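You operate a simulated robot arm through the tools that you are given. There is no shell and no other tool. Be economical: measure what you need, move in short steps, check, and stop when the job is done.

You are at the controls of a simulated two-armed robot. One attempt, no reset.

## Task
Close the pink paste jar, put both jars on the wooden tray and carry it to the narrow table. Set down upright: white paste jar, pink paste jar.

Only the result counts: the job must be done as asked and must still hold three seconds after the hand-in. Knocking over, shifting, dropping, spilling or breaking anything else fails it.

## Robot
Two 7-joint arms with two-finger parallel grippers on one trunk, on a base that drives. Base frame: it is fixed to the floor where the robot stands at the start and does not move with it; the origin is under the middle of the robot, x ahead of it, y to its left, z up. Lengths are in cm, angles in degrees, forces in N, time in s.
The left shoulder is at the start at [5, 18.7, 111], the right one opposite. With the tool pointing down near the work surface each hand reaches from about 10 to 66 cm from the robot's upright axis, wherever it stands, measured 20 degrees to its own side. Places, roughly: narrow table [-100, 100, 70]; wooden tray [50, 30, 80]. Payload 3.43 kg a hand.
The TCP of each hand is the grasp point between the finger pads, 3 cm short of the fingertips. In the tool frame z runs along the fingers and y along their closing line. Largest opening 9.4 cm; finger width 2.8, thickness 1; the body of the gripper, 5 by 9.6 cm, starts 5.5 cm behind the TCP.
Orientation is that of the tool frame in the base frame, as a unit quaternion [w, x, y, z]. With the fingers straight down and closing along the base's y, the tool's x points along the base's -x, its y along +y and its z along -z.

## Interface
- The arms move only by the tool move_arm. It takes "left_commands", "right_commands" or both (then of equal length, played together; a hand with none holds still); each is a list that holds one entry, the list of rows, each a list of 7 numbers: the shift along the tool's x, y, z in units of 20 mm (1.0 is 20 mm), then the turn, a rotation vector about the tool's x, y, z in units of 8 degrees (1.0 is 8 degrees), then the gripper command, from -1 (fully open) to 1 (shut), values between in proportion. In form: [[[tx, ty, tz, rx, ry, rz, fingers], ...]]. A call has 1 to 20 rows; each row shifts and turns the commanded pose from where the row before left it, along the tool's axes as they then stand. A call with a number of a shift or a turn outside -1 to 1 is refused whole. Each row takes 0.2 s and may step no farther than 5 cm and 8.6 degrees from the row before; otherwise, or with a gripper value out of range, the whole call is refused. Where a pose cannot be reached the arm comes as near as it can. A force on the tool above 90 N (or 10 N above the force at the start of the call, whichever is more), or a blocked arm, ends the call early, and 0.2 s more pass. The fingers move at their own pace (about 15.3 cm/s each) and stop on an object; they squeeze with about 27 N. The grip force told is the motor's: it shows also when the fingers shut on nothing. Time passes only in rows, and 0.2 s behind the last, so rows that do not move let the fingers close. It gives the time, the measured TCP pose, the force on the tool (base axes), the opening and the grip force at its end, in the units of the frame above (readings bear some noise), with the torque about the TCP (base axes, N m) and any sound that the robot's microphone picked up, and new pictures: "pictures" is both (left out), scene, wrist or none (wrist: the cameras of the hands that moved).
- Cameras (640 x 400 px; columns grow to the right, rows downward): "scene" is now at [14.76, 0.38, 126.98]; the picture's right is [0.04, -1.00, 0.00], its down [-0.60, -0.02, -0.80] and it looks along [0.80, 0.03, -0.60] (base axes); focal length 255 px, centre (320, 200). "left" rides on the left gripper at [7.6, -1.4, -10.3] in its tool frame; the picture's right is [0.18, 0.98, 0.00], its down [-0.75, 0.14, -0.64] and it looks along [-0.63, 0.12, 0.77] (tool axes); focal length 243 px, centre (320, 200). "right" rides on the right gripper at [7.6, 1.4, -10.3] in its tool frame; the picture's right is [-0.18, 0.98, 0.00], its down [-0.75, -0.14, -0.64] and it looks along [-0.63, -0.12, 0.77] (tool axes); focal length 243 px, centre (320, 200). There is no depth. A picture from a camera that has moved, and an enlarged one, comes with that camera's place and axes in the base frame and with its lens.
- move_column(by): slides the trunk up (or, below 0, down) by that many cm; the arms and the scene camera ride with it, the base frame stays. It gives what a move gives, with no picture.
- drive_base(legs): drives the robot by 1 to 6 legs, each [ahead, left, turn to the left] in cm, cm and degrees, along the robot's own axes; the way and the turn of a leg run together, so that a leg with both is an arc; at most 150 cm and 180 degrees a leg. The arms and the cameras ride along, it lands a little off, and it stops where it bumps. It gives what a move gives, and a new picture of the scene camera.
- head_to(pan, tilt): turns the head with the scene camera to pan (to the left, within 80 degrees either way) and tilt (down, from -29 to 69), counted from straight ahead of the robot. It gives what a move gives, and a new picture of the scene camera.
- inspect(camera, box): a new picture of the part [left, top, right, bottom] of that camera's present view, enlarged. It takes no simulated time.
- hand_in(): hands the job in; it is judged then, once.

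Work in short steps. Places have to be worked out from the pictures, the camera data and where the tool is seen: move nearer, look again, correct. Check each grasp and each placing, and mend what went wrong. You have 120 turns and 260 pictures in all, those below and enlarged ones among them. Open the grippers and draw the arms clear of the work before you hand the job in, unless the task says otherwise; then end with one line.

The tools are called after "Emit:" by a JSON object that holds its "method" and its "body". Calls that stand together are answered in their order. move_arm: Moves the arms, as the interface text tells. Its arguments: {"type":"object","properties":{"left_commands":{"type":"array"},"right_commands":{"type":"array"},"pictures":{"type":"string","enum":["both","scene","wrist","none"]}},"required":[]} The other tools are called the same way: move_column (by) slides the trunk up or down; drive_base (legs) drives the base; head_to (pan, tilt) turns the head that bears the scene camera; inspect (camera, box) takes an enlarged picture of a part of a camera's view; hand_in () hands the job in.

At the start:

```text
t: 0.0
left_position: [37.31, 15.39, 105.69]
left_tool_rot: [-0.001, -0.001, 1.0, 0.0]
left_contact_force: [0.4, 0.9, -0.1]
left_ft_torque: [-0.01, -0.01, 0.03]
left_grip_width: 9.41
left_finger_force: 0.1
right_position: [32.3, -11.27, 113.3]
right_tool_rot: [0.0, 0.0, 1.0, -0.001]
right_contact_force: [1.0, 0.2, -0.6]
right_ft_torque: [-0.02, 0.03, -0.02]
right_grip_width: 9.39
right_finger_force: 0.0
trunk travel left (down, up): [-32.5, 10.7]
robot x, y, heading: [0.2, 0.23, 0.1]
head pan, tilt: [2.1, 36.9]
```

scene: 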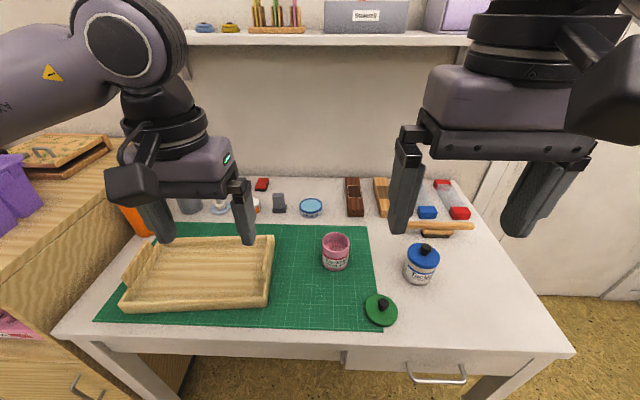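
right: 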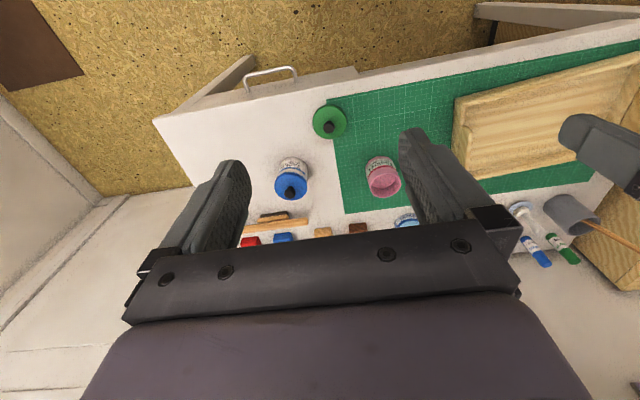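
left: 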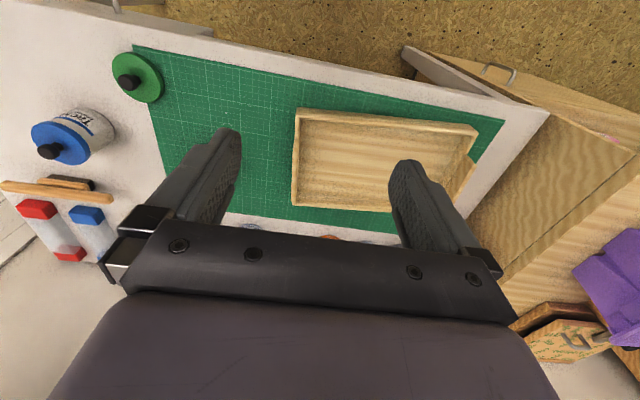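

I'll first enlarge the key parts of the scene: tray, jars and lid.

Emit:
{"method": "inspect", "body": {"camera": "scene", "box": [100, 200, 300, 325]}}

Emit:
{"method": "inspect", "body": {"camera": "scene", "box": [300, 215, 460, 335]}}

Emit:
{"method": "inspect", "body": {"camera": "left", "box": [230, 60, 530, 250]}}

Emit:
{"method": "inspect", "body": {"camera": "right", "box": [250, 80, 440, 220]}}

```text
3.20 times, centred on (200, 262) of scene
camera zoom: at [14.76, 0.38, 126.98], right [0.04, -1.0, 0.0], down [-0.6, -0.02, -0.8], along [0.8, 0.03, -0.6], focal length 816 px, centre (704, 0)
```

zoom: 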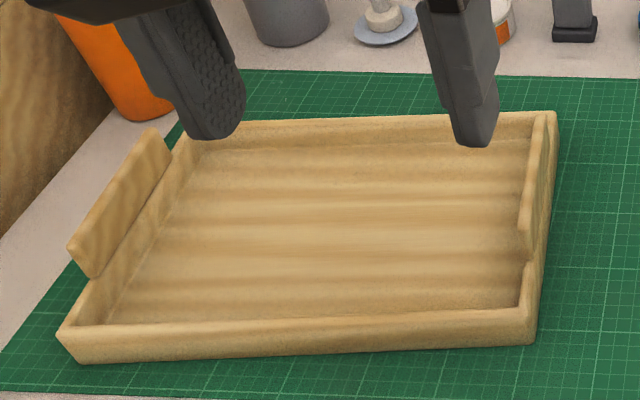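

```text
3.33 times, centred on (380, 275) of scene
camera zoom: at [14.76, 0.38, 126.98], right [0.04, -1.0, 0.0], down [-0.6, -0.02, -0.8], along [0.8, 0.03, -0.6], focal length 850 px, centre (120, -50)
```

zoom: 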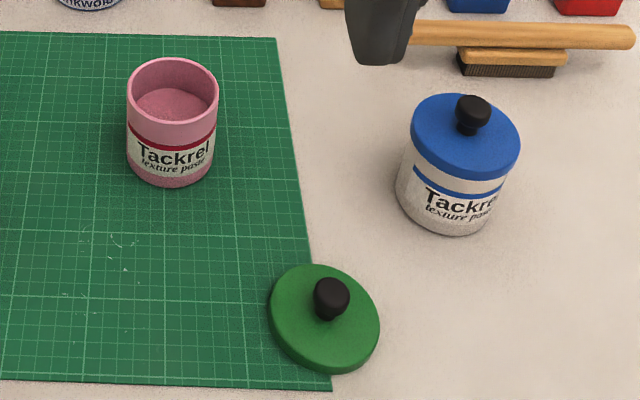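

```text
2.11 times, centred on (380, 155) of left
camera zoom: at [29.61, 14.03, 115.99], right [-0.18, 0.98, 0.0], down [0.75, 0.14, 0.64], along [0.63, 0.12, -0.77], focal length 511 px, centre (194, 295)
```

zoom: 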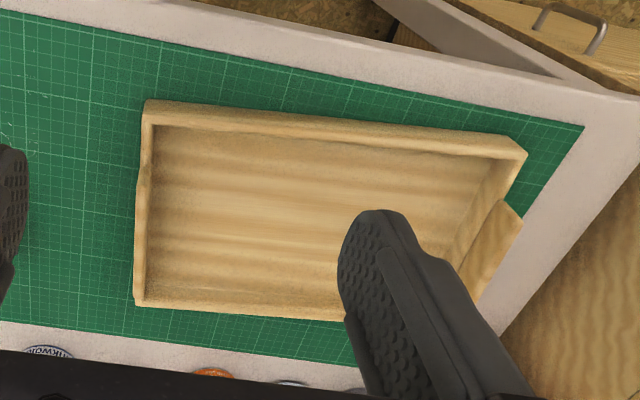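

```text
2.86 times, centred on (345, 150) of right
camera zoom: at [24.73, -9.8, 123.46], right [0.18, 0.98, 0.0], down [0.75, -0.14, 0.64], along [0.63, -0.12, -0.77], focal length 693 px, centre (249, 343)
```

zoom: 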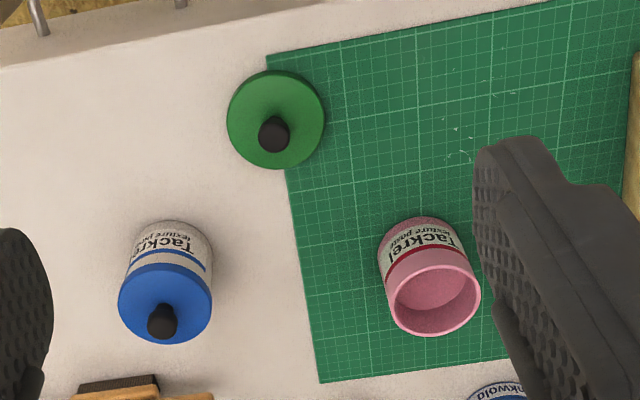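

The lid triangulates to about [44.2, -11.5, 75], the pink jar to [58.5, -1.9] with its rim near z 80.5, and the white jar to [53.2, -21.5] with its top near 82. I move the right hand over the lid and look.

Emit:
{"method": "move_arm", "body": {"right_commands": [[[-0.46, -0.01, 0.96, 0, 0, 0, -0.3], [-0.46, -0.01, 0.96, 0, 0, 0, -0.3], [-0.46, -0.01, 0.96, 0, 0, 0, -0.3], [-0.46, -0.01, 0.96, 0, 0, 0, -0.3], [-0.46, -0.01, 0.96, 0, 0, 0, -0.3], [-0.46, -0.01, 0.96, 0, 0, 0, -0.3], [-0.46, -0.01, 0.96, 0, 0, 0, -0.3], [-0.46, -0.01, 0.96, 0, 0, 0, -0.3], [-0.46, -0.01, 0.96, 0, 0, 0, -0.3], [-0.46, -0.01, 0.96, 0, 0, 0, -0.3], [-0.46, -0.01, 0.96, 0, 0, 0, -0.3], [-0.46, -0.01, 0.96, 0, 0, 0, -0.3], [-0.46, -0.01, 0.96, 0, 0, 0, -0.3], [0, 0, 0, 0, 0, 0, -0.3]]]}}

```text
t: 3.0
left_position: [37.44, 15.42, 105.74]
left_tool_rot: [0.0, 0.0, 1.0, 0.0]
left_contact_force: [0.3, -0.5, 0.7]
left_ft_torque: [-0.01, 0.0, 0.0]
left_grip_width: 9.42
left_finger_force: 0.2
right_position: [44.34, -11.43, 88.36]
right_tool_rot: [0.0, 0.0, 1.0, 0.0]
right_contact_force: [-0.1, -1.0, -0.9]
right_ft_torque: [-0.01, 0.03, 0.03]
right_grip_width: 6.11
right_finger_force: 0.1
trunk travel left (down, up): [-32.5, 10.7]
robot x, y, heading: [0.21, 0.35, 0.2]
head pan, tilt: [2.1, 36.9]
camera scene: at [14.76, 0.38, 126.99], right [0.04, -1.0, 0.0], down [-0.6, -0.02, -0.8], along [0.8, 0.03, -0.6], focal length 255 px, centre (320, 200)
camera right: at [36.8, -9.97, 98.53], right [0.18, 0.98, 0.0], down [0.75, -0.14, 0.64], along [0.63, -0.12, -0.77], focal length 243 px, centre (320, 200)
```

scene: 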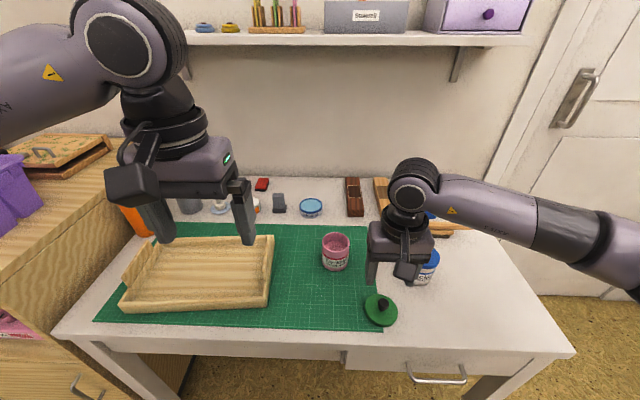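
right: 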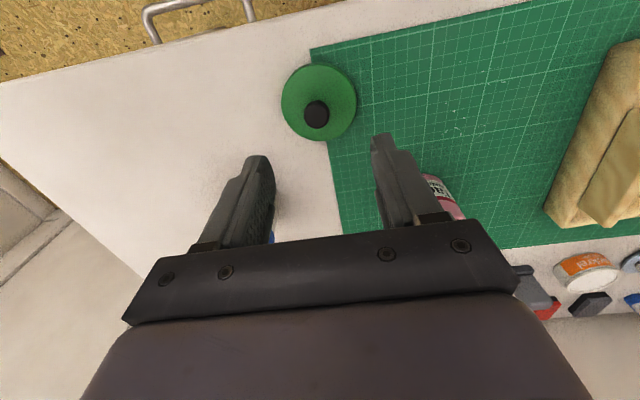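

The lid centre confirms at about [44.2, -11.5] with the knob top near z 77.4. I descend toward the knob with slightly open fingers.

Emit:
{"method": "move_arm", "body": {"right_commands": [[[0, -0.03, 0.9, 0, 0, 0, -0.3], [0, 0, 0.9, 0, 0, 0, -0.3], [0, 0, 0.9, 0, 0, 0, -0.3], [0, 0, 0.9, 0, 0, 0, -0.3], [0, 0, 0.85, 0, 0, 0, -0.3], [0, 0, 0, 0, 0, 0, -0.3]]]}}

Emit:
{"method": "inspect", "body": {"camera": "scene", "box": [330, 230, 450, 330]}}

```text
t: 4.4
left_position: [37.23, 15.32, 105.75]
left_tool_rot: [0.0, 0.0, 1.0, 0.001]
left_contact_force: [-0.4, 0.3, -0.4]
left_ft_torque: [-0.02, -0.01, 0.01]
left_grip_width: 9.4
left_finger_force: 0.1
right_position: [44.05, -11.59, 79.47]
right_tool_rot: [0.0, 0.0, 1.0, 0.0]
right_contact_force: [0.3, 1.1, 1.1]
right_ft_torque: [0.0, 0.02, 0.03]
right_grip_width: 6.09
right_finger_force: 0.0
trunk travel left (down, up): [-32.5, 10.7]
robot x, y, heading: [0.22, 0.11, 0.1]
head pan, tilt: [2.1, 36.9]
camera scene: at [14.76, 0.38, 126.99], right [0.04, -1.0, 0.0], down [-0.6, -0.02, -0.8], along [0.8, 0.03, -0.6], focal length 255 px, centre (320, 200)
camera right: at [36.65, -10.08, 89.63], right [0.18, 0.98, 0.0], down [0.75, -0.14, 0.64], along [0.63, -0.12, -0.77], focal length 243 px, centre (320, 200)
```

scene: 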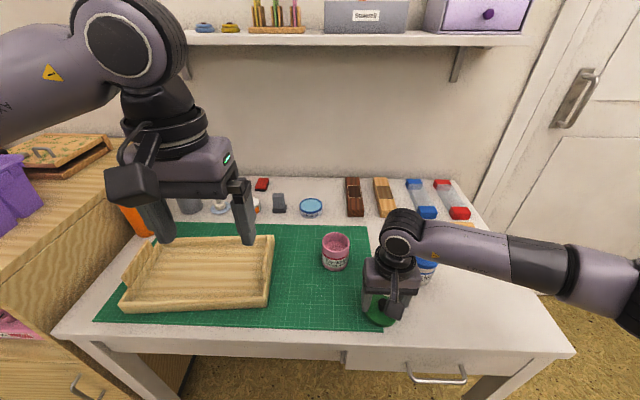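
right: 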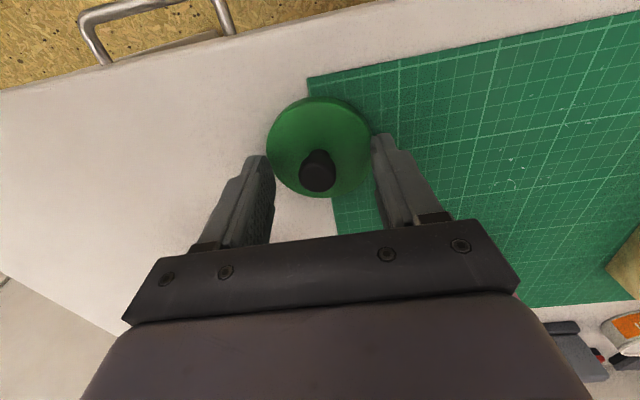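

```text
4.00 times, centred on (390, 280) of scene
camera zoom: at [14.76, 0.38, 126.99], right [0.04, -1.0, 0.0], down [-0.6, -0.02, -0.8], along [0.8, 0.03, -0.6], focal length 1020 px, centre (40, -120)
```

zoom: 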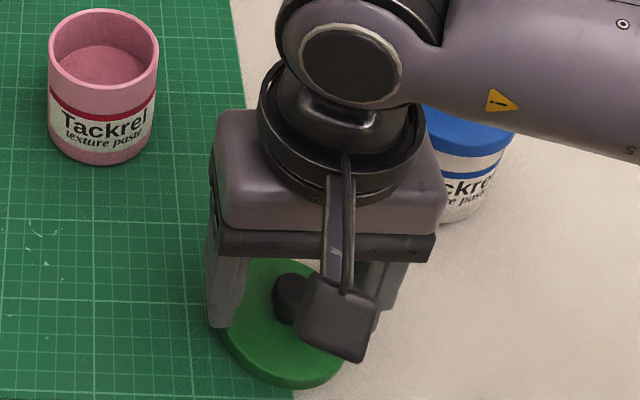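

Fingers straddle the knob. I lower 0.6 cm and close.

Emit:
{"method": "move_arm", "body": {"right_commands": [[[0, 0, 0.15, 0, 0, 0, -0.3], [0, 0, 0.15, 0, 0, 0, -0.3], [0, 0, 0, 0, 0, 0, 0.3], [0, 0, 0, 0, 0, 0, 1], [0, 0, 0, 0, 0, 0, 1], [0, 0, 0, 0, 0, 0, 1]]], "pictures": "wrist"}}

```text
t: 5.8
left_position: [37.13, 15.38, 105.72]
left_tool_rot: [0.0, 0.0, 1.0, -0.001]
left_contact_force: [0.6, -0.3, 0.2]
left_ft_torque: [0.01, 0.03, 0.01]
left_grip_width: 9.42
left_finger_force: 0.1
right_position: [44.19, -11.55, 79.0]
right_tool_rot: [0.001, 0.0, 1.0, 0.001]
right_contact_force: [1.7, 1.5, 18.4]
right_ft_torque: [0.07, -0.01, 0.0]
right_grip_width: 1.68
right_finger_force: 26.8
trunk travel left (down, up): [-32.5, 10.7]
robot x, y, heading: [-0.76, -0.02, 0.3]
head pan, tilt: [2.1, 36.9]
camera right: at [36.66, -10.0, 89.21], right [0.18, 0.98, 0.0], down [0.75, -0.14, 0.64], along [0.63, -0.12, -0.76], focal length 243 px, centre (320, 200)
```

right: 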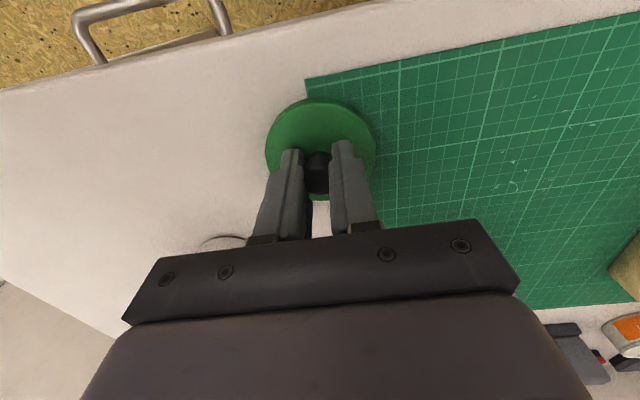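

The knob is gripped (1.68 cm). I lift 11 cm and move over the pink jar.

Emit:
{"method": "move_arm", "body": {"right_commands": [[[0, 0, -0.5, 0, 0, 0, 1], [0, 0, -0.9, 0, 0, 0, 1], [0, 0, -0.9, 0, 0, 0, 1], [0, 0, -0.9, 0, 0, 0, 1], [0, 0, -0.9, 0, 0, 0, 1], [0, 0, -0.9, 0, 0, 0, 1], [0, 0, -0.5, 0, 0, 0, 1], [-0.8, 0.54, 0, 0, 0, 0, 1], [-0.8, 0.54, 0, 0, 0, 0, 1], [-0.8, 0.54, 0, 0, 0, 0, 1], [-0.8, 0.54, 0, 0, 0, 0, 1], [-0.8, 0.54, 0, 0, 0, 0, 1], [-0.8, 0.54, 0, 0, 0, 0, 1], [-0.8, 0.54, 0, 0, 0, 0, 1], [-0.8, 0.54, 0, 0, 0, 0, 1], [-0.7, 0.5, 0, 0, 0, 0, 1], [0, 0, 0, 0, 0, 0, 1], [0, 0, 0, 0, 0, 0, 1]]]}}

Emit:
{"method": "inspect", "body": {"camera": "scene", "box": [270, 180, 430, 300]}}

Emit:
{"method": "inspect", "body": {"camera": "right", "box": [240, 60, 400, 220]}}

Emit:
{"method": "inspect", "body": {"camera": "left", "box": [0, 40, 320, 240]}}

```text
t: 9.6
left_position: [37.26, 15.54, 105.69]
left_tool_rot: [0.0, 0.001, 1.0, -0.001]
left_contact_force: [-0.4, -0.3, 0.4]
left_ft_torque: [0.0, -0.01, -0.02]
left_grip_width: 9.39
left_finger_force: 0.0
right_position: [58.41, -1.86, 89.92]
right_tool_rot: [-0.001, 0.0, 1.0, 0.0]
right_contact_force: [-0.5, 0.4, -0.5]
right_ft_torque: [0.02, 0.01, 0.02]
right_grip_width: 1.68
right_finger_force: 26.9
trunk travel left (down, up): [-32.5, 10.7]
robot x, y, heading: [0.3, -0.24, -0.1]
head pan, tilt: [2.1, 36.9]
camera scene: at [14.76, 0.39, 126.98], right [0.04, -1.0, 0.0], down [-0.6, -0.02, -0.8], along [0.8, 0.03, -0.6], focal length 255 px, centre (320, 200)
camera right: at [50.85, -0.36, 100.12], right [0.18, 0.98, 0.0], down [0.75, -0.14, 0.64], along [0.63, -0.12, -0.77], focal length 243 px, centre (320, 200)
```

scene: 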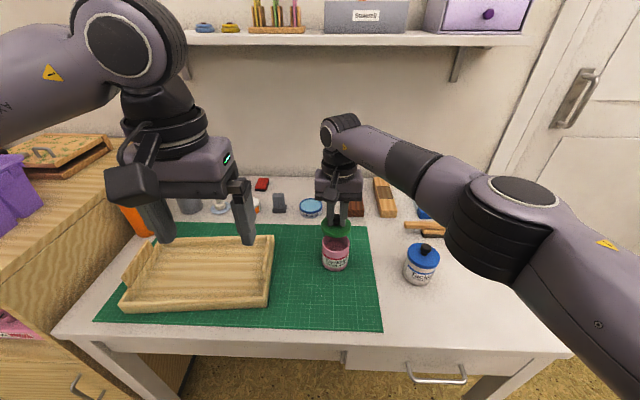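
right: 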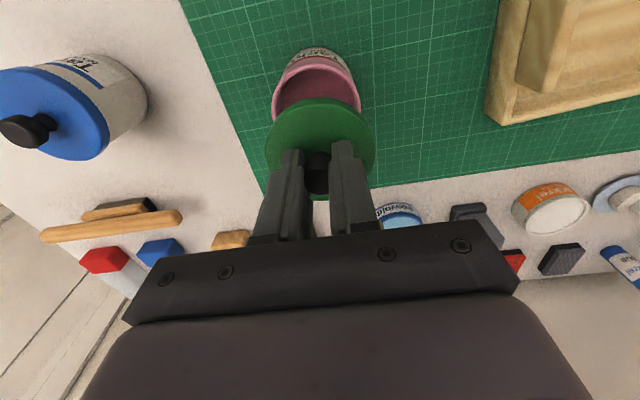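

```text
3.33 times, centred on (350, 240) of scene
camera zoom: at [14.76, 0.39, 126.98], right [0.04, -1.0, 0.0], down [-0.6, -0.02, -0.8], along [0.8, 0.03, -0.6], focal length 850 px, centre (220, 67)
```

zoom: 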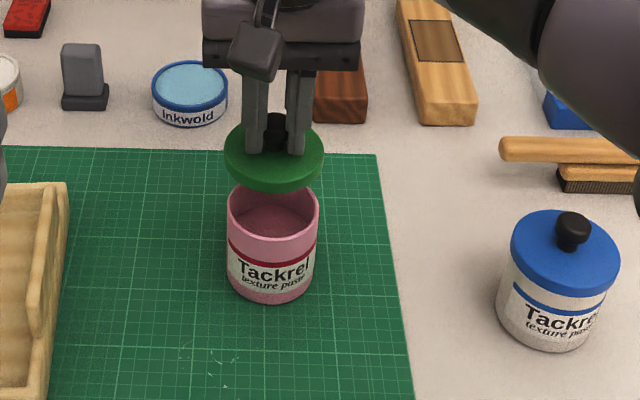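

```text
2.50 times, centred on (320, 140) of right
camera zoom: at [50.85, -0.36, 100.12], right [0.18, 0.98, 0.0], down [0.75, -0.14, 0.64], along [0.63, -0.12, -0.77], focal length 606 px, centre (320, 350)
```

zoom: 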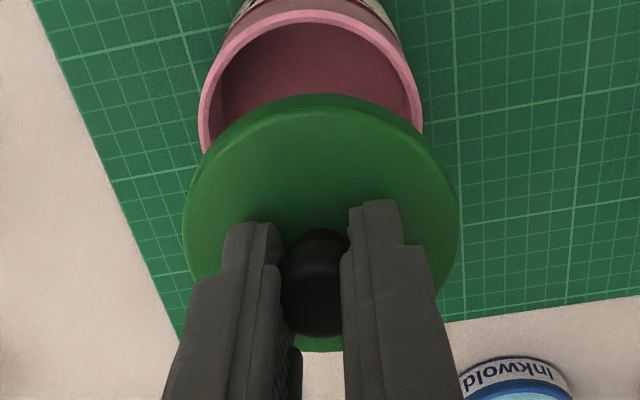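

```text
2.00 times, centred on (160, 140) of left
camera zoom: at [29.6, 14.03, 115.99], right [-0.18, 0.98, 0.0], down [0.75, 0.14, 0.64], along [0.63, 0.12, -0.77], focal length 485 px, centre (640, 320)
```

zoom: 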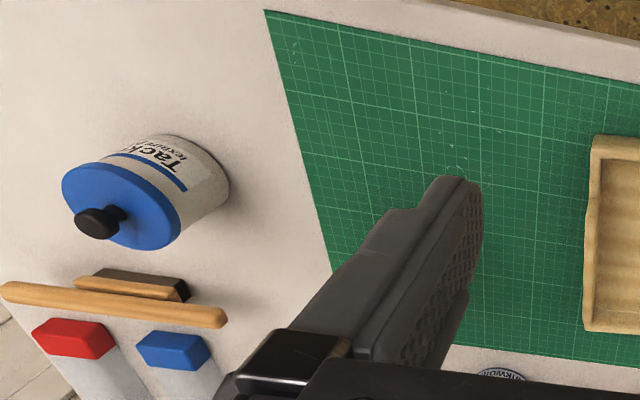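

The lid hangs level, roughly over the jar. I lower it 3 cm so that the comparison of lid and rim is less affected by parallax.

Emit:
{"method": "move_arm", "body": {"right_commands": [[[0.1, -0.05, 0.5, 0, 0, 0, 1], [0, 0, 0.5, 0, 0, 0, 1], [0, 0, 0.5, 0, 0, 0, 1], [0, 0, 0, 0, 0, 0, 1]]], "pictures": "none"}}

Emit:
{"method": "inspect", "body": {"camera": "scene", "box": [295, 205, 375, 275]}}

Emit:
{"method": "inspect", "body": {"camera": "right", "box": [240, 60, 400, 220]}}

```text
t: 10.6
left_position: [37.26, 15.45, 105.65]
left_tool_rot: [0.0, 0.0, 1.0, 0.0]
left_contact_force: [0.4, 0.8, -0.4]
left_ft_torque: [-0.01, -0.03, -0.02]
left_grip_width: 9.42
left_finger_force: 0.0
right_position: [58.09, -2.02, 87.06]
right_tool_rot: [0.001, 0.0, 1.0, 0.001]
right_contact_force: [0.7, -0.1, -0.6]
right_ft_torque: [0.01, -0.02, -0.03]
right_grip_width: 1.65
right_finger_force: 27.3
trunk travel left (down, up): [-32.5, 10.7]
robot x, y, heading: [-0.3, -0.07, 0.1]
head pan, tilt: [2.1, 36.9]
```

```text
5.71 times, centred on (335, 240) of scene
camera zoom: at [14.76, 0.39, 126.99], right [0.04, -1.0, 0.0], down [-0.6, -0.02, -0.8], along [0.8, 0.03, -0.6], focal length 1458 px, centre (234, -29)
```

zoom: 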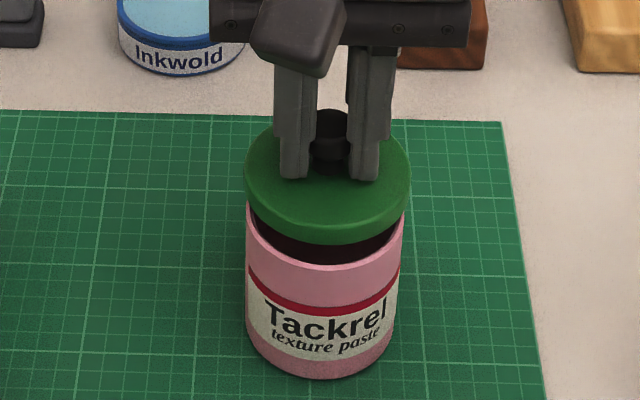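

```text
2.50 times, centred on (320, 140) of right
camera zoom: at [50.75, -0.5, 97.05], right [0.18, 0.98, 0.0], down [0.75, -0.14, 0.64], along [0.63, -0.12, -0.77], focal length 606 px, centre (320, 350)
```

zoom: 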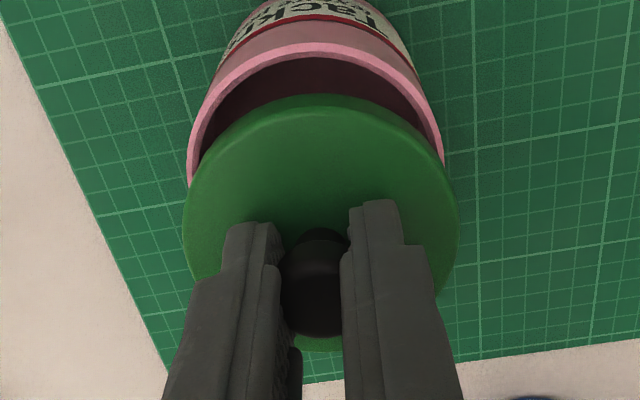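

Comparing edges, the lid sits about 0.5 cm too far in x and 0.1 cm too far right of the jar axis, with about 1 cm of gap left. I correct and look again.

Emit:
{"method": "move_arm", "body": {"right_commands": [[[0.25, 0.05, 0.15, 0, 0, 0, 1], [0, 0, 0.15, 0, 0, 0, 1], [0, 0, 0, 0, 0, 0, 1]]], "pictures": "none"}}

Emit:
{"method": "inspect", "body": {"camera": "scene", "box": [295, 205, 375, 275]}}

Emit:
{"method": "inspect", "body": {"camera": "right", "box": [240, 60, 400, 220]}}

```text
t: 11.4
left_position: [37.19, 15.38, 105.68]
left_tool_rot: [-0.001, 0.0, 1.0, 0.0]
left_contact_force: [-0.2, -0.3, 0.9]
left_ft_torque: [0.01, 0.02, -0.01]
left_grip_width: 9.4
left_finger_force: 0.0
right_position: [57.79, -2.03, 86.29]
right_tool_rot: [0.001, -0.001, 1.0, 0.0]
right_contact_force: [0.3, -1.6, 2.9]
right_ft_torque: [-0.02, -0.01, 0.01]
right_grip_width: 1.68
right_finger_force: 27.4
trunk travel left (down, up): [-32.5, 10.7]
robot x, y, heading: [-0.04, -0.09, -0.0]
head pan, tilt: [2.1, 36.9]
```

```text
5.71 times, centred on (335, 240) of scene
camera zoom: at [14.73, 0.38, 127.0], right [0.04, -1.0, 0.0], down [-0.6, -0.02, -0.8], along [0.8, 0.03, -0.6], focal length 1458 px, centre (234, -29)
```

zoom: 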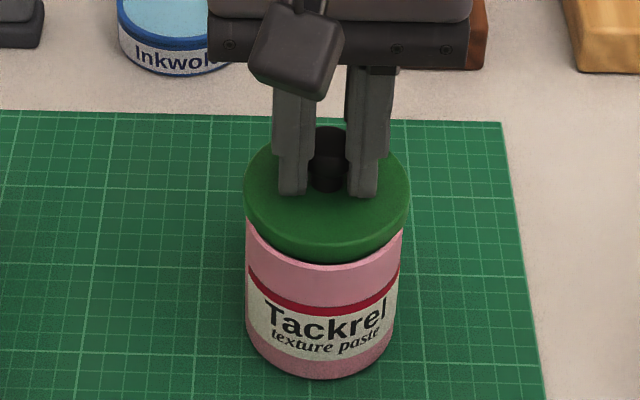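

```text
2.50 times, centred on (320, 140) of right
camera zoom: at [50.29, -0.46, 96.49], right [0.18, 0.98, 0.0], down [0.75, -0.14, 0.64], along [0.63, -0.12, -0.77], focal length 606 px, centre (320, 350)
```

zoom: 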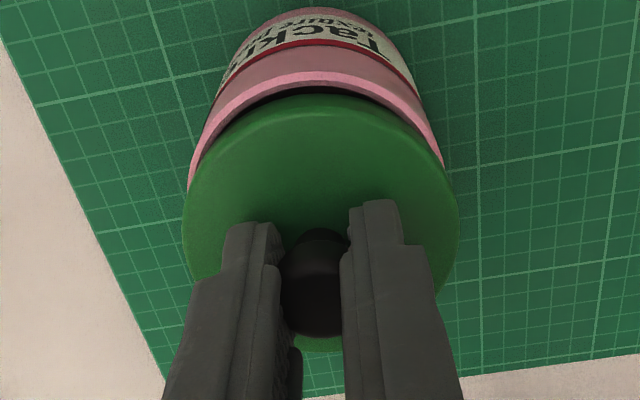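

Alignment now is within ~0.1 cm. I press down in small steps and watch the force.

Emit:
{"method": "move_arm", "body": {"right_commands": [[[0.05, 0, 0.1, 0, 0, 0, 1], [0, 0, 0.1, 0, 0, 0, 1], [0, 0, 0.1, 0, 0, 0, 1], [0, 0, 0, 0, 0, 0, 1]]], "pictures": "none"}}

Emit:
{"method": "inspect", "body": {"camera": "scene", "box": [295, 205, 375, 275]}}

Emit:
{"method": "inspect", "body": {"camera": "right", "box": [240, 60, 400, 220]}}

```text
t: 12.4
left_position: [37.08, 15.41, 106.04]
left_tool_rot: [0.001, 0.0, 1.0, 0.0]
left_contact_force: [-0.3, 0.0, 0.4]
left_ft_torque: [-0.02, 0.0, 0.03]
left_grip_width: 9.41
left_finger_force: 0.1
right_position: [57.63, -1.94, 86.22]
right_tool_rot: [0.005, -0.001, 1.0, 0.001]
right_contact_force: [5.9, -0.5, 30.9]
right_ft_torque: [-0.07, -0.63, 0.03]
right_grip_width: 1.68
right_finger_force: 26.9
trunk travel left (down, up): [-32.5, 10.7]
robot x, y, heading: [0.21, 0.07, -0.1]
head pan, tilt: [2.1, 36.9]
```

```text
5.71 times, centred on (335, 240) of scene
camera zoom: at [14.52, 0.38, 127.04], right [0.04, -1.0, 0.0], down [-0.6, -0.02, -0.8], along [0.8, 0.03, -0.6], focal length 1458 px, centre (234, -29)
```

zoom: 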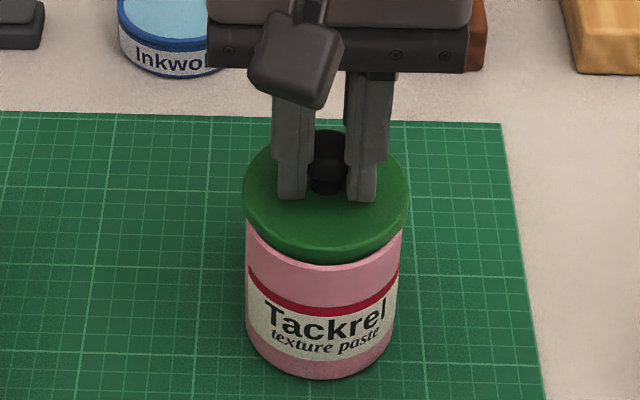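

```text
2.50 times, centred on (320, 140) of right
camera zoom: at [50.08, -0.44, 96.32], right [0.18, 0.98, 0.0], down [0.75, -0.14, 0.65], along [0.64, -0.12, -0.76], focal length 606 px, centre (320, 350)
```

zoom: 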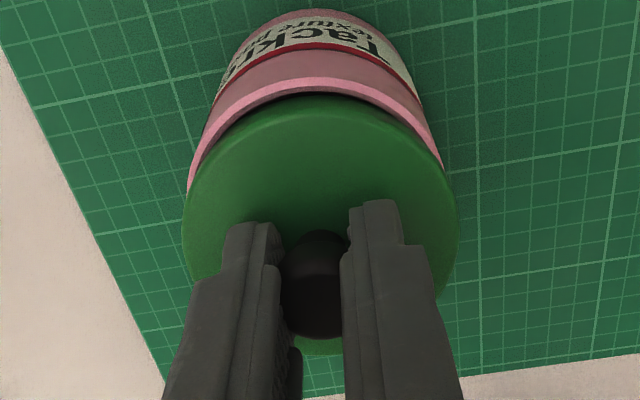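

Contact came at 31 N with a torque that puts it on the far side of the lid, so it seems still a bit too far in x. I lift slightly, shift 0.3 cm toward the robot and try again.

Emit:
{"method": "move_arm", "body": {"right_commands": [[[0, 0, -0.25, 0, 0, 0, 1], [0.15, 0, 0, 0, 0, 0, 1], [0, 0, 0, 0, 0, 0, 1], [0, 0, 0.1, 0, 0, 0, 1], [0, 0, 0.1, 0, 0, 0, 1], [0, 0, 0.1, 0, 0, 0, 1], [0, 0, 0, 0, 0, 0, 1]]], "pictures": "none"}}

Emit:
{"method": "inspect", "body": {"camera": "scene", "box": [295, 205, 375, 275]}}

Emit:
{"method": "inspect", "body": {"camera": "right", "box": [240, 60, 400, 220]}}

```text
t: 14.0
left_position: [36.97, 15.33, 105.8]
left_tool_rot: [0.002, 0.0, 1.0, 0.0]
left_contact_force: [-0.1, 0.3, 0.4]
left_ft_torque: [-0.02, 0.0, 0.0]
left_grip_width: 9.4
left_finger_force: 0.0
right_position: [57.35, -1.87, 86.08]
right_tool_rot: [0.005, -0.001, 1.0, 0.001]
right_contact_force: [-3.7, -2.2, 36.8]
right_ft_torque: [-0.04, -0.49, -0.05]
right_grip_width: 1.66
right_finger_force: 27.3
trunk travel left (down, up): [-32.5, 10.7]
robot x, y, heading: [0.09, 0.05, 0.1]
head pan, tilt: [2.1, 36.9]
```

```text
5.71 times, centred on (335, 240) of scene
camera zoom: at [14.37, 0.38, 127.06], right [0.04, -1.0, 0.0], down [-0.6, -0.02, -0.8], along [0.8, 0.03, -0.6], focal length 1458 px, centre (234, -29)
```

zoom: 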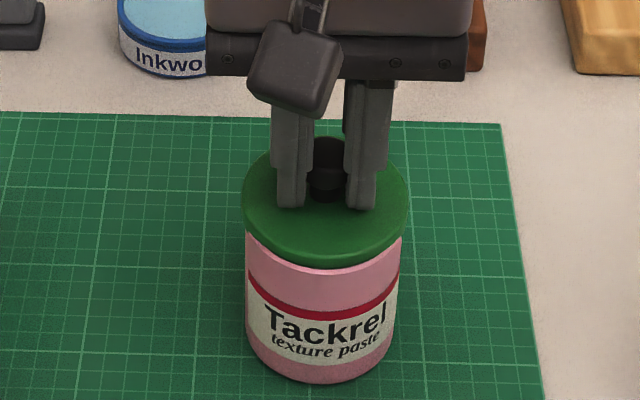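

```text
2.50 times, centred on (320, 140) of right
camera zoom: at [49.67, -0.43, 96.27], right [0.18, 0.98, 0.0], down [0.75, -0.14, 0.65], along [0.64, -0.12, -0.76], focal length 606 px, centre (320, 350)
```

zoom: 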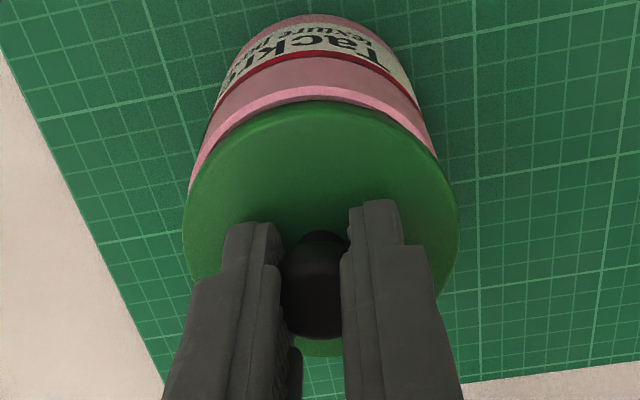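

The white jar's closed lid covers about 1 cm of its neck, so this lid must slip over the rim, and it is still resting on it (z 86.08, torque says contact on the far side → lid needs to go back +x). I ease the pressure and slide slowly +x to find the drop.

Emit:
{"method": "move_arm", "body": {"right_commands": [[[0, 0, -0.12, 0, 0, 0, 1], [-0.025, 0, 0, 0, 0, 0, 1], [-0.025, 0, 0, 0, 0, 0, 1], [-0.025, 0, 0, 0, 0, 0, 1], [-0.025, 0, 0, 0, 0, 0, 1], [-0.025, 0, 0, 0, 0, 0, 1], [0, 0, 0, 0, 0, 0, 1]]], "pictures": "none"}}

```text
t: 15.6
left_position: [36.96, 15.5, 105.74]
left_tool_rot: [0.002, 0.0, 1.0, 0.0]
left_contact_force: [-0.3, 0.2, 0.5]
left_ft_torque: [-0.03, 0.02, -0.01]
left_grip_width: 9.44
left_finger_force: 0.1
right_position: [57.47, -1.98, 86.16]
right_tool_rot: [0.004, 0.001, 1.0, 0.001]
right_contact_force: [-5.6, 0.3, 29.4]
right_ft_torque: [0.01, -0.22, 0.02]
right_grip_width: 1.65
right_finger_force: 26.9
trunk travel left (down, up): [-32.5, 10.7]
robot x, y, heading: [-0.09, 0.04, -0.3]
head pan, tilt: [2.1, 36.9]
```

Torque is falling in the right direction; I continue +x.

Emit:
{"method": "move_arm", "body": {"right_commands": [[[-0.025, 0, 0, 0, 0, 0, 1], [-0.025, 0, 0, 0, 0, 0, 1], [-0.025, 0, 0, 0, 0, 0, 1], [-0.025, 0, 0, 0, 0, 0, 1], [-0.025, 0, 0, 0, 0, 0, 1], [0, 0, 0, 0, 0, 0, 1]]], "pictures": "none"}}

Emit:
{"method": "inspect", "body": {"camera": "scene", "box": [295, 205, 375, 275]}}

```text
t: 17.0
left_position: [37.1, 15.43, 105.87]
left_tool_rot: [0.002, -0.001, 1.0, 0.0]
left_contact_force: [-0.6, -0.2, -0.5]
left_ft_torque: [0.0, 0.02, 0.02]
left_grip_width: 9.37
left_finger_force: 0.1
right_position: [57.64, -1.85, 86.3]
right_tool_rot: [0.004, -0.001, 1.0, 0.001]
right_contact_force: [-5.2, 1.3, 30.4]
right_ft_torque: [0.02, -0.14, -0.02]
right_grip_width: 1.66
right_finger_force: 27.5
trunk travel left (down, up): [-32.5, 10.7]
robot x, y, heading: [-0.07, -0.08, 0.2]
head pan, tilt: [2.1, 36.9]
```

```text
5.71 times, centred on (335, 240) of scene
camera zoom: at [14.42, 0.4, 127.04], right [0.04, -1.0, 0.0], down [-0.6, -0.02, -0.8], along [0.8, 0.03, -0.6], focal length 1458 px, centre (234, -29)
```

zoom: 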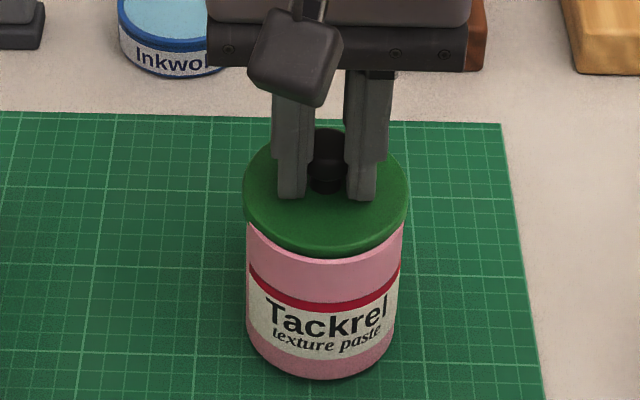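

I look closely at both jars to judge how the lids seat.

Emit:
{"method": "inspect", "body": {"camera": "scene", "box": [315, 235, 355, 275]}}

Emit:
{"method": "inspect", "body": {"camera": "scene", "box": [395, 235, 445, 285]}}

Emit:
{"method": "inspect", "body": {"camera": "right", "box": [270, 70, 370, 170]}}

```text
10.00 times, centred on (335, 255) of scene
camera zoom: at [14.42, 0.4, 127.04], right [0.04, -1.0, 0.0], down [-0.6, -0.02, -0.8], along [0.8, 0.03, -0.6], focal length 2551 px, centre (170, -350)
```

zoom: 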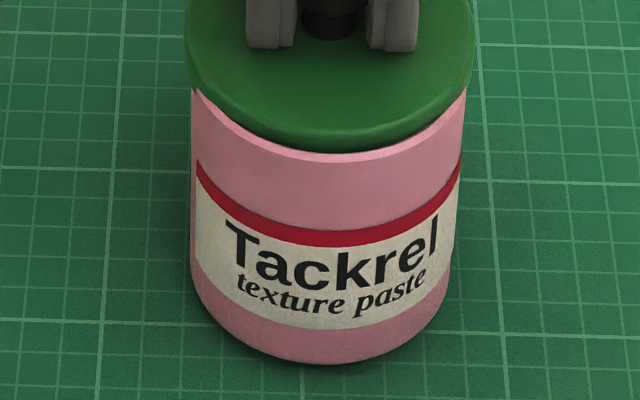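

```text
8.00 times, centred on (420, 260) of scene
camera zoom: at [14.42, 0.4, 127.04], right [0.04, -1.0, 0.0], down [-0.6, -0.02, -0.8], along [0.8, 0.03, -0.6], focal length 2041 px, centre (-480, -280)
```

zoom: 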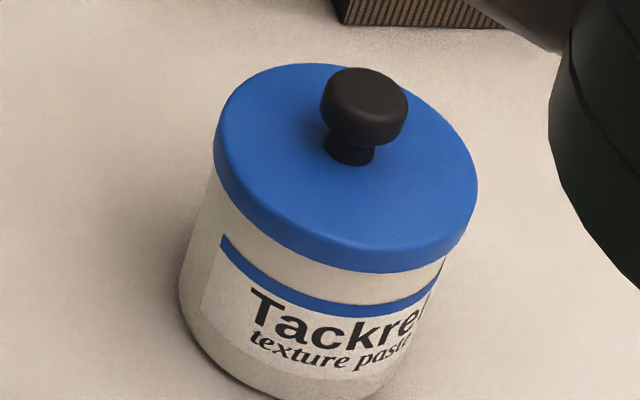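

```text
4.00 times, centred on (320, 120) of right
camera zoom: at [50.12, -0.42, 96.35], right [0.18, 0.98, 0.0], down [0.75, -0.14, 0.65], along [0.64, -0.12, -0.76], focal length 970 px, centre (320, 520)
```

zoom: 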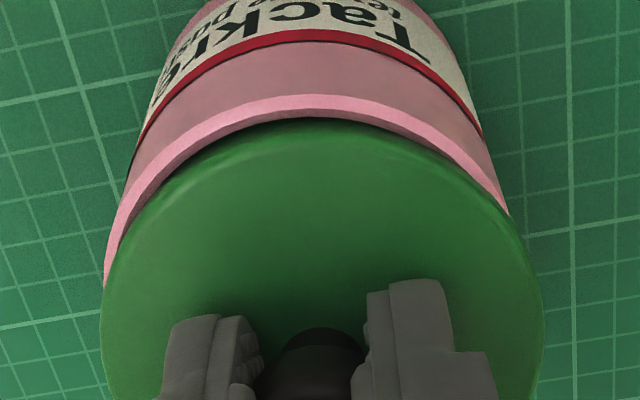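

The right view shows the near rim exposed, so the lid is ~0.3 cm too far in x, and the jar seems to slide along with it under pressure. I lift clear, re-centre without load and look.

Emit:
{"method": "move_arm", "body": {"right_commands": [[[0, 0, -0.3, 0, 0, 0, 1], [0, 0, -0.2, 0, 0, 0, 1], [0.1, 0, 0, 0, 0, 0, 1], [0, 0, 0, 0, 0, 0, 1], [0, 0, 0, 0, 0, 0, 1]]], "pictures": "none"}}

Emit:
{"method": "inspect", "body": {"camera": "scene", "box": [305, 215, 365, 275]}}

Emit:
{"method": "inspect", "body": {"camera": "right", "box": [260, 60, 380, 180]}}

```text
t: 18.2
left_position: [37.36, 15.42, 105.68]
left_tool_rot: [0.001, 0.0, 1.0, 0.0]
left_contact_force: [0.2, -0.7, 0.1]
left_ft_torque: [-0.06, -0.01, -0.02]
left_grip_width: 9.37
left_finger_force: 0.1
right_position: [57.63, -2.03, 86.78]
right_tool_rot: [0.0, -0.001, 1.0, 0.0]
right_contact_force: [-0.3, -0.5, -0.2]
right_ft_torque: [-0.01, -0.03, 0.01]
right_grip_width: 1.66
right_finger_force: 27.2
trunk travel left (down, up): [-32.5, 10.7]
robot x, y, heading: [0.12, -0.06, -0.0]
head pan, tilt: [2.1, 36.9]
```

```text
6.67 times, centred on (335, 245) of scene
camera zoom: at [14.76, 0.38, 126.98], right [0.04, -1.0, 0.0], down [-0.6, -0.02, -0.8], along [0.8, 0.03, -0.6], focal length 1700 px, centre (220, -100)
```

zoom: 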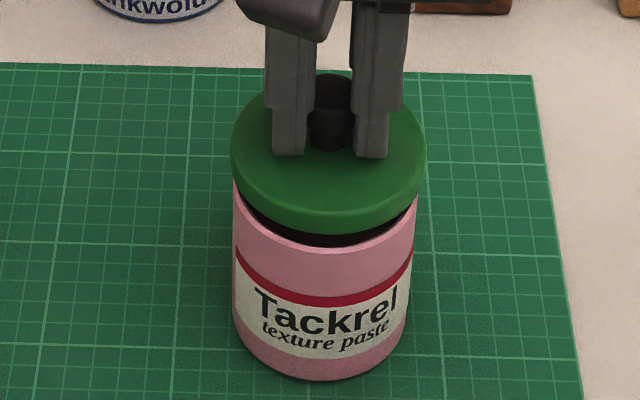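

```text
3.33 times, centred on (320, 120) of right
camera zoom: at [50.12, -0.47, 96.97], right [0.18, 0.98, 0.0], down [0.75, -0.14, 0.64], along [0.63, -0.12, -0.77], focal length 809 px, centre (320, 467)
```

zoom: 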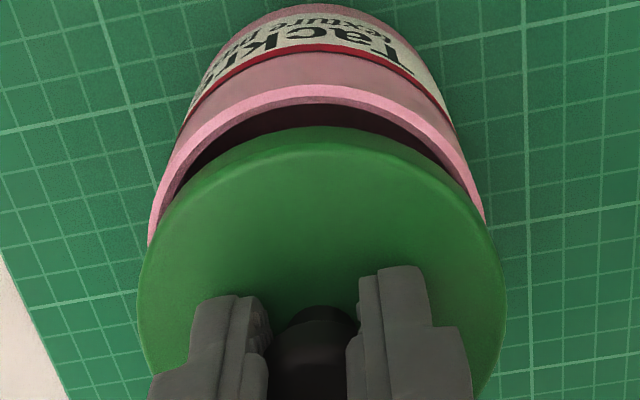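

By the wrist camera the lid still needs about 0.2 cm toward the robot. I shift and descend gently without sliding under load.

Emit:
{"method": "move_arm", "body": {"right_commands": [[[0.1, 0.02, 0, 0, 0, 0, 1], [0, 0, 0.1, 0, 0, 0, 1], [0, 0, 0.1, 0, 0, 0, 1], [0, 0, 0.1, 0, 0, 0, 1], [0, 0, 0.1, 0, 0, 0, 1], [0, 0, 0, 0, 0, 0, 1]]], "pictures": "none"}}

Emit:
{"method": "inspect", "body": {"camera": "right", "box": [260, 60, 380, 180]}}

Emit:
{"method": "inspect", "body": {"camera": "scene", "box": [305, 215, 365, 275]}}

```text
t: 19.6
left_position: [37.18, 15.46, 105.83]
left_tool_rot: [0.001, 0.0, 1.0, 0.0]
left_contact_force: [-0.1, 0.1, 0.3]
left_ft_torque: [-0.02, 0.01, 0.0]
left_grip_width: 9.39
left_finger_force: 0.2
right_position: [57.38, -1.9, 86.2]
right_tool_rot: [0.003, 0.0, 1.0, 0.001]
right_contact_force: [1.0, -0.9, 16.1]
right_ft_torque: [-0.04, -0.25, 0.04]
right_grip_width: 1.63
right_finger_force: 26.6
trunk travel left (down, up): [-32.5, 10.7]
robot x, y, heading: [0.27, -0.21, 0.1]
head pan, tilt: [2.1, 36.9]
```

```text
3.33 times, centred on (320, 120) of right
camera zoom: at [49.82, -0.36, 96.39], right [0.18, 0.98, 0.0], down [0.75, -0.14, 0.65], along [0.63, -0.12, -0.76], focal length 809 px, centre (320, 467)
```

zoom: 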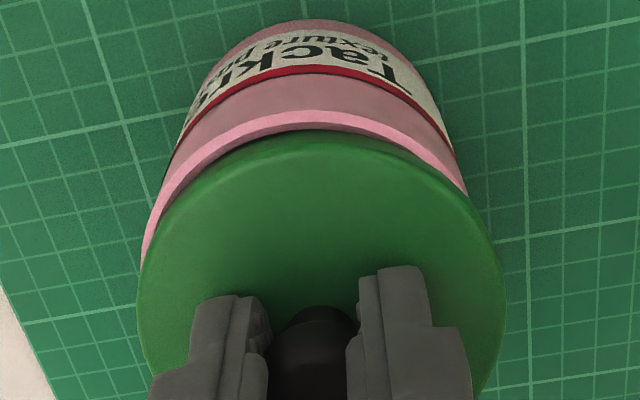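

```text
6.67 times, centred on (335, 245) of scene
camera zoom: at [14.62, 0.38, 127.03], right [0.04, -1.0, 0.0], down [-0.6, -0.02, -0.8], along [0.8, 0.03, -0.6], focal length 1700 px, centre (220, -100)
```

zoom: 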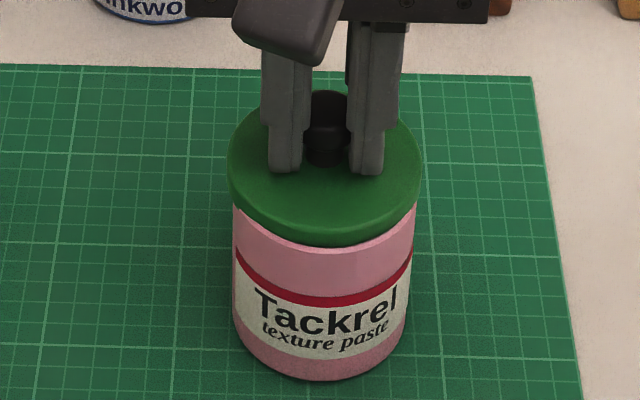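

The visible lid silhouette is its lower near edge, lying ~0.25 cm inside the rim, so I need about −0.35 cm more in x. Lift, shift, lower.

Emit:
{"method": "move_arm", "body": {"right_commands": [[[0, 0, -0.3, 0, 0, 0, 1], [0.18, 0, 0, 0, 0, 0, 1], [0, 0, 0, 0, 0, 0, 1], [0, 0, 0.1, 0, 0, 0, 1], [0, 0, 0.1, 0, 0, 0, 1], [0, 0, 0.1, 0, 0, 0, 1], [0, 0, 0.05, 0, 0, 0, 1], [0, 0, 0, 0, 0, 0, 1]]], "pictures": "none"}}

Emit:
{"method": "inspect", "body": {"camera": "right", "box": [260, 60, 380, 180]}}

Emit:
{"method": "inspect", "body": {"camera": "scene", "box": [305, 215, 365, 275]}}

```text
t: 21.4
left_position: [37.32, 15.4, 105.75]
left_tool_rot: [0.001, 0.0, 1.0, 0.001]
left_contact_force: [0.2, -0.7, -0.4]
left_ft_torque: [0.03, -0.03, 0.01]
left_grip_width: 9.38
left_finger_force: 0.1
right_position: [57.12, -1.93, 85.9]
right_tool_rot: [-0.001, 0.0, 1.0, 0.0]
right_contact_force: [-0.5, 0.3, 0.1]
right_ft_torque: [-0.05, 0.03, 0.03]
right_grip_width: 1.65
right_finger_force: 26.8
trunk travel left (down, up): [-32.5, 10.7]
robot x, y, heading: [-0.07, -0.1, 0.1]
head pan, tilt: [2.1, 36.9]
```

```text
3.33 times, centred on (320, 120) of right
camera zoom: at [49.49, -0.42, 96.01], right [0.18, 0.98, 0.0], down [0.75, -0.14, 0.64], along [0.63, -0.12, -0.77], focal length 809 px, centre (320, 467)
```

zoom: 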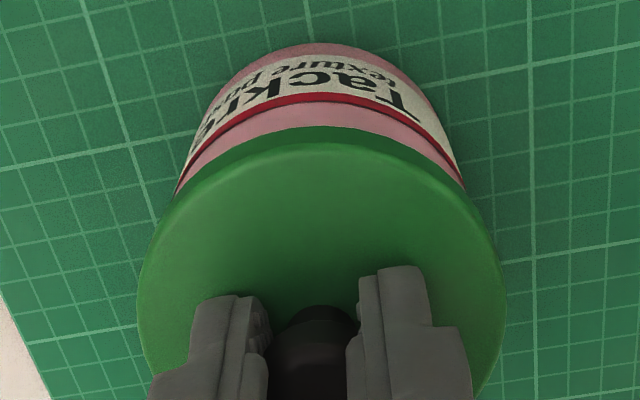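

```text
6.67 times, centred on (335, 245) of scene
camera zoom: at [14.76, 0.38, 126.98], right [0.04, -1.0, 0.0], down [-0.6, -0.02, -0.8], along [0.8, 0.03, -0.6], focal length 1700 px, centre (220, -100)
```

zoom: 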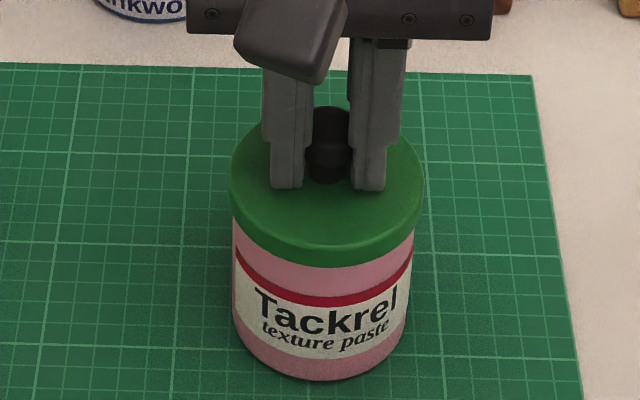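

The lid slipped over the rim: z 85.9 with no contact force. I push it down until it seats.

Emit:
{"method": "move_arm", "body": {"right_commands": [[[0, 0, 0.1, 0, 0, 0, 1], [0, 0, 0.1, 0, 0, 0, 1], [0, 0, 0.1, 0, 0, 0, 1], [0, 0, 0.1, 0, 0, 0, 1], [0, 0, 0.1, 0, 0, 0, 1], [0, 0, 0, 0, 0, 0, 1]]], "pictures": "none"}}

Emit:
{"method": "inspect", "body": {"camera": "scene", "box": [305, 215, 365, 275]}}

```text
t: 22.8
left_position: [36.8, 15.34, 105.9]
left_tool_rot: [0.003, 0.0, 1.0, 0.0]
left_contact_force: [0.6, 1.2, 0.0]
left_ft_torque: [0.01, 0.0, -0.01]
left_grip_width: 9.42
left_finger_force: 0.1
right_position: [56.96, -1.87, 85.8]
right_tool_rot: [0.008, 0.0, 1.0, 0.002]
right_contact_force: [-9.4, -4.5, 50.6]
right_ft_torque: [-0.22, 0.62, -0.02]
right_grip_width: 1.63
right_finger_force: 26.7
trunk travel left (down, up): [-32.5, 10.7]
robot x, y, heading: [0.05, -0.13, -0.1]
head pan, tilt: [2.1, 36.9]
heard: snap
```

```text
6.67 times, centred on (335, 245) of scene
camera zoom: at [14.21, 0.36, 127.09], right [0.04, -1.0, 0.0], down [-0.6, -0.02, -0.8], along [0.8, 0.03, -0.6], focal length 1700 px, centre (220, -100)
```

zoom: 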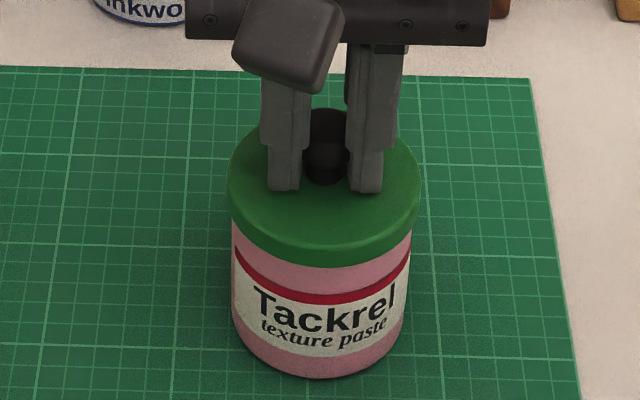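

A snap was heard: the lid is on. I relax the push and test-lift the jar 1 cm by its knob.

Emit:
{"method": "move_arm", "body": {"right_commands": [[[0, 0, -0.2, 0, 0, 0, 1], [0, 0, -0.2, 0, 0, 0, 1], [0, 0, -0.2, 0, 0, 0, 1], [0, 0, -0.2, 0, 0, 0, 1], [0, 0, -0.2, 0, 0, 0, 1], [0, 0, 0, 0, 0, 0, 1], [0, 0, 0, 0, 0, 0, 1]]], "pictures": "none"}}

Emit:
{"method": "inspect", "body": {"camera": "scene", "box": [305, 215, 365, 275]}}

```text
t: 24.4
left_position: [37.28, 15.34, 105.67]
left_tool_rot: [0.001, 0.0, 1.0, 0.001]
left_contact_force: [-0.9, 0.0, -1.0]
left_ft_torque: [0.0, -0.01, 0.02]
left_grip_width: 9.4
left_finger_force: 0.2
right_position: [57.0, -1.97, 86.97]
right_tool_rot: [-0.001, 0.0, 1.0, 0.0]
right_contact_force: [-0.1, 0.4, 0.0]
right_ft_torque: [0.01, -0.02, -0.01]
right_grip_width: 1.65
right_finger_force: 26.9
trunk travel left (down, up): [-32.5, 10.7]
robot x, y, heading: [0.3, -0.0, -0.0]
head pan, tilt: [2.1, 36.9]
heard: snap
```

```text
6.67 times, centred on (335, 245) of scene
camera zoom: at [14.76, 0.38, 126.98], right [0.04, -1.0, 0.0], down [-0.6, -0.02, -0.8], along [0.8, 0.03, -0.6], focal length 1700 px, centre (220, -100)
```

zoom: 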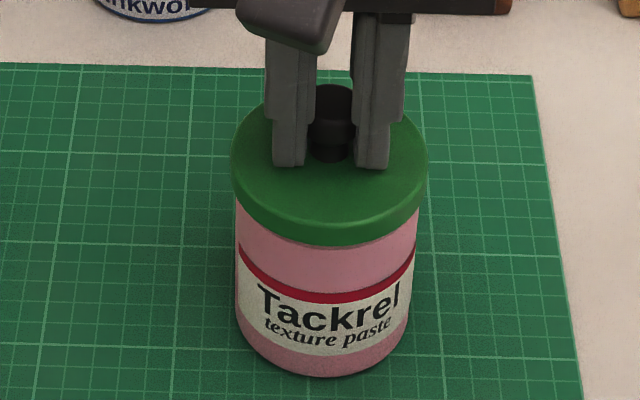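

Lifting by the knob popped the lid off again (second snap, no weight), so the jars must be lifted by their bodies. I press the lid back on.

Emit:
{"method": "move_arm", "body": {"right_commands": [[[0, 0, 0.1, 0, 0, 0, 1], [0, 0, 0.1, 0, 0, 0, 1], [0, 0, 0.1, 0, 0, 0, 1], [0, 0, 0.1, 0, 0, 0, 1], [0, 0, 0.1, 0, 0, 0, 1], [0, 0, 0, 0, 0, 0, 1]]], "pictures": "none"}}

Emit:
{"method": "inspect", "body": {"camera": "scene", "box": [305, 215, 365, 275]}}

```text
t: 25.8
left_position: [37.39, 15.38, 105.72]
left_tool_rot: [0.001, 0.0, 1.0, 0.0]
left_contact_force: [0.5, -0.2, 0.4]
left_ft_torque: [0.01, 0.01, -0.02]
left_grip_width: 9.42
left_finger_force: 0.1
right_position: [57.04, -1.91, 85.93]
right_tool_rot: [0.001, 0.0, 1.0, 0.0]
right_contact_force: [-0.7, -0.5, 0.0]
right_ft_torque: [-0.02, -0.04, -0.01]
right_grip_width: 1.65
right_finger_force: 27.2
trunk travel left (down, up): [-32.5, 10.7]
robot x, y, heading: [0.07, 0.27, -0.0]
head pan, tilt: [2.1, 36.9]
```

```text
6.67 times, centred on (335, 245) of scene
camera zoom: at [14.76, 0.38, 126.98], right [0.04, -1.0, 0.0], down [-0.6, -0.02, -0.8], along [0.8, 0.03, -0.6], focal length 1700 px, centre (220, -100)
```

zoom: 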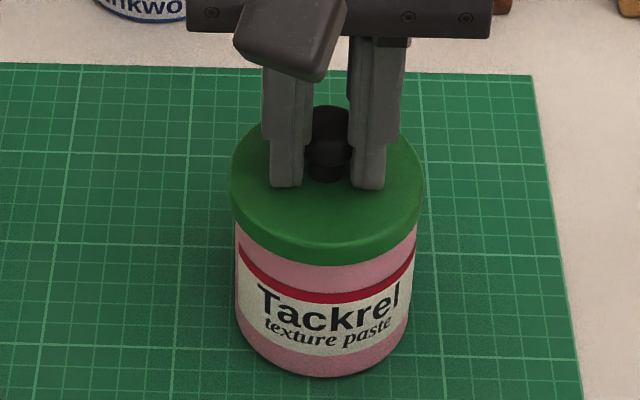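

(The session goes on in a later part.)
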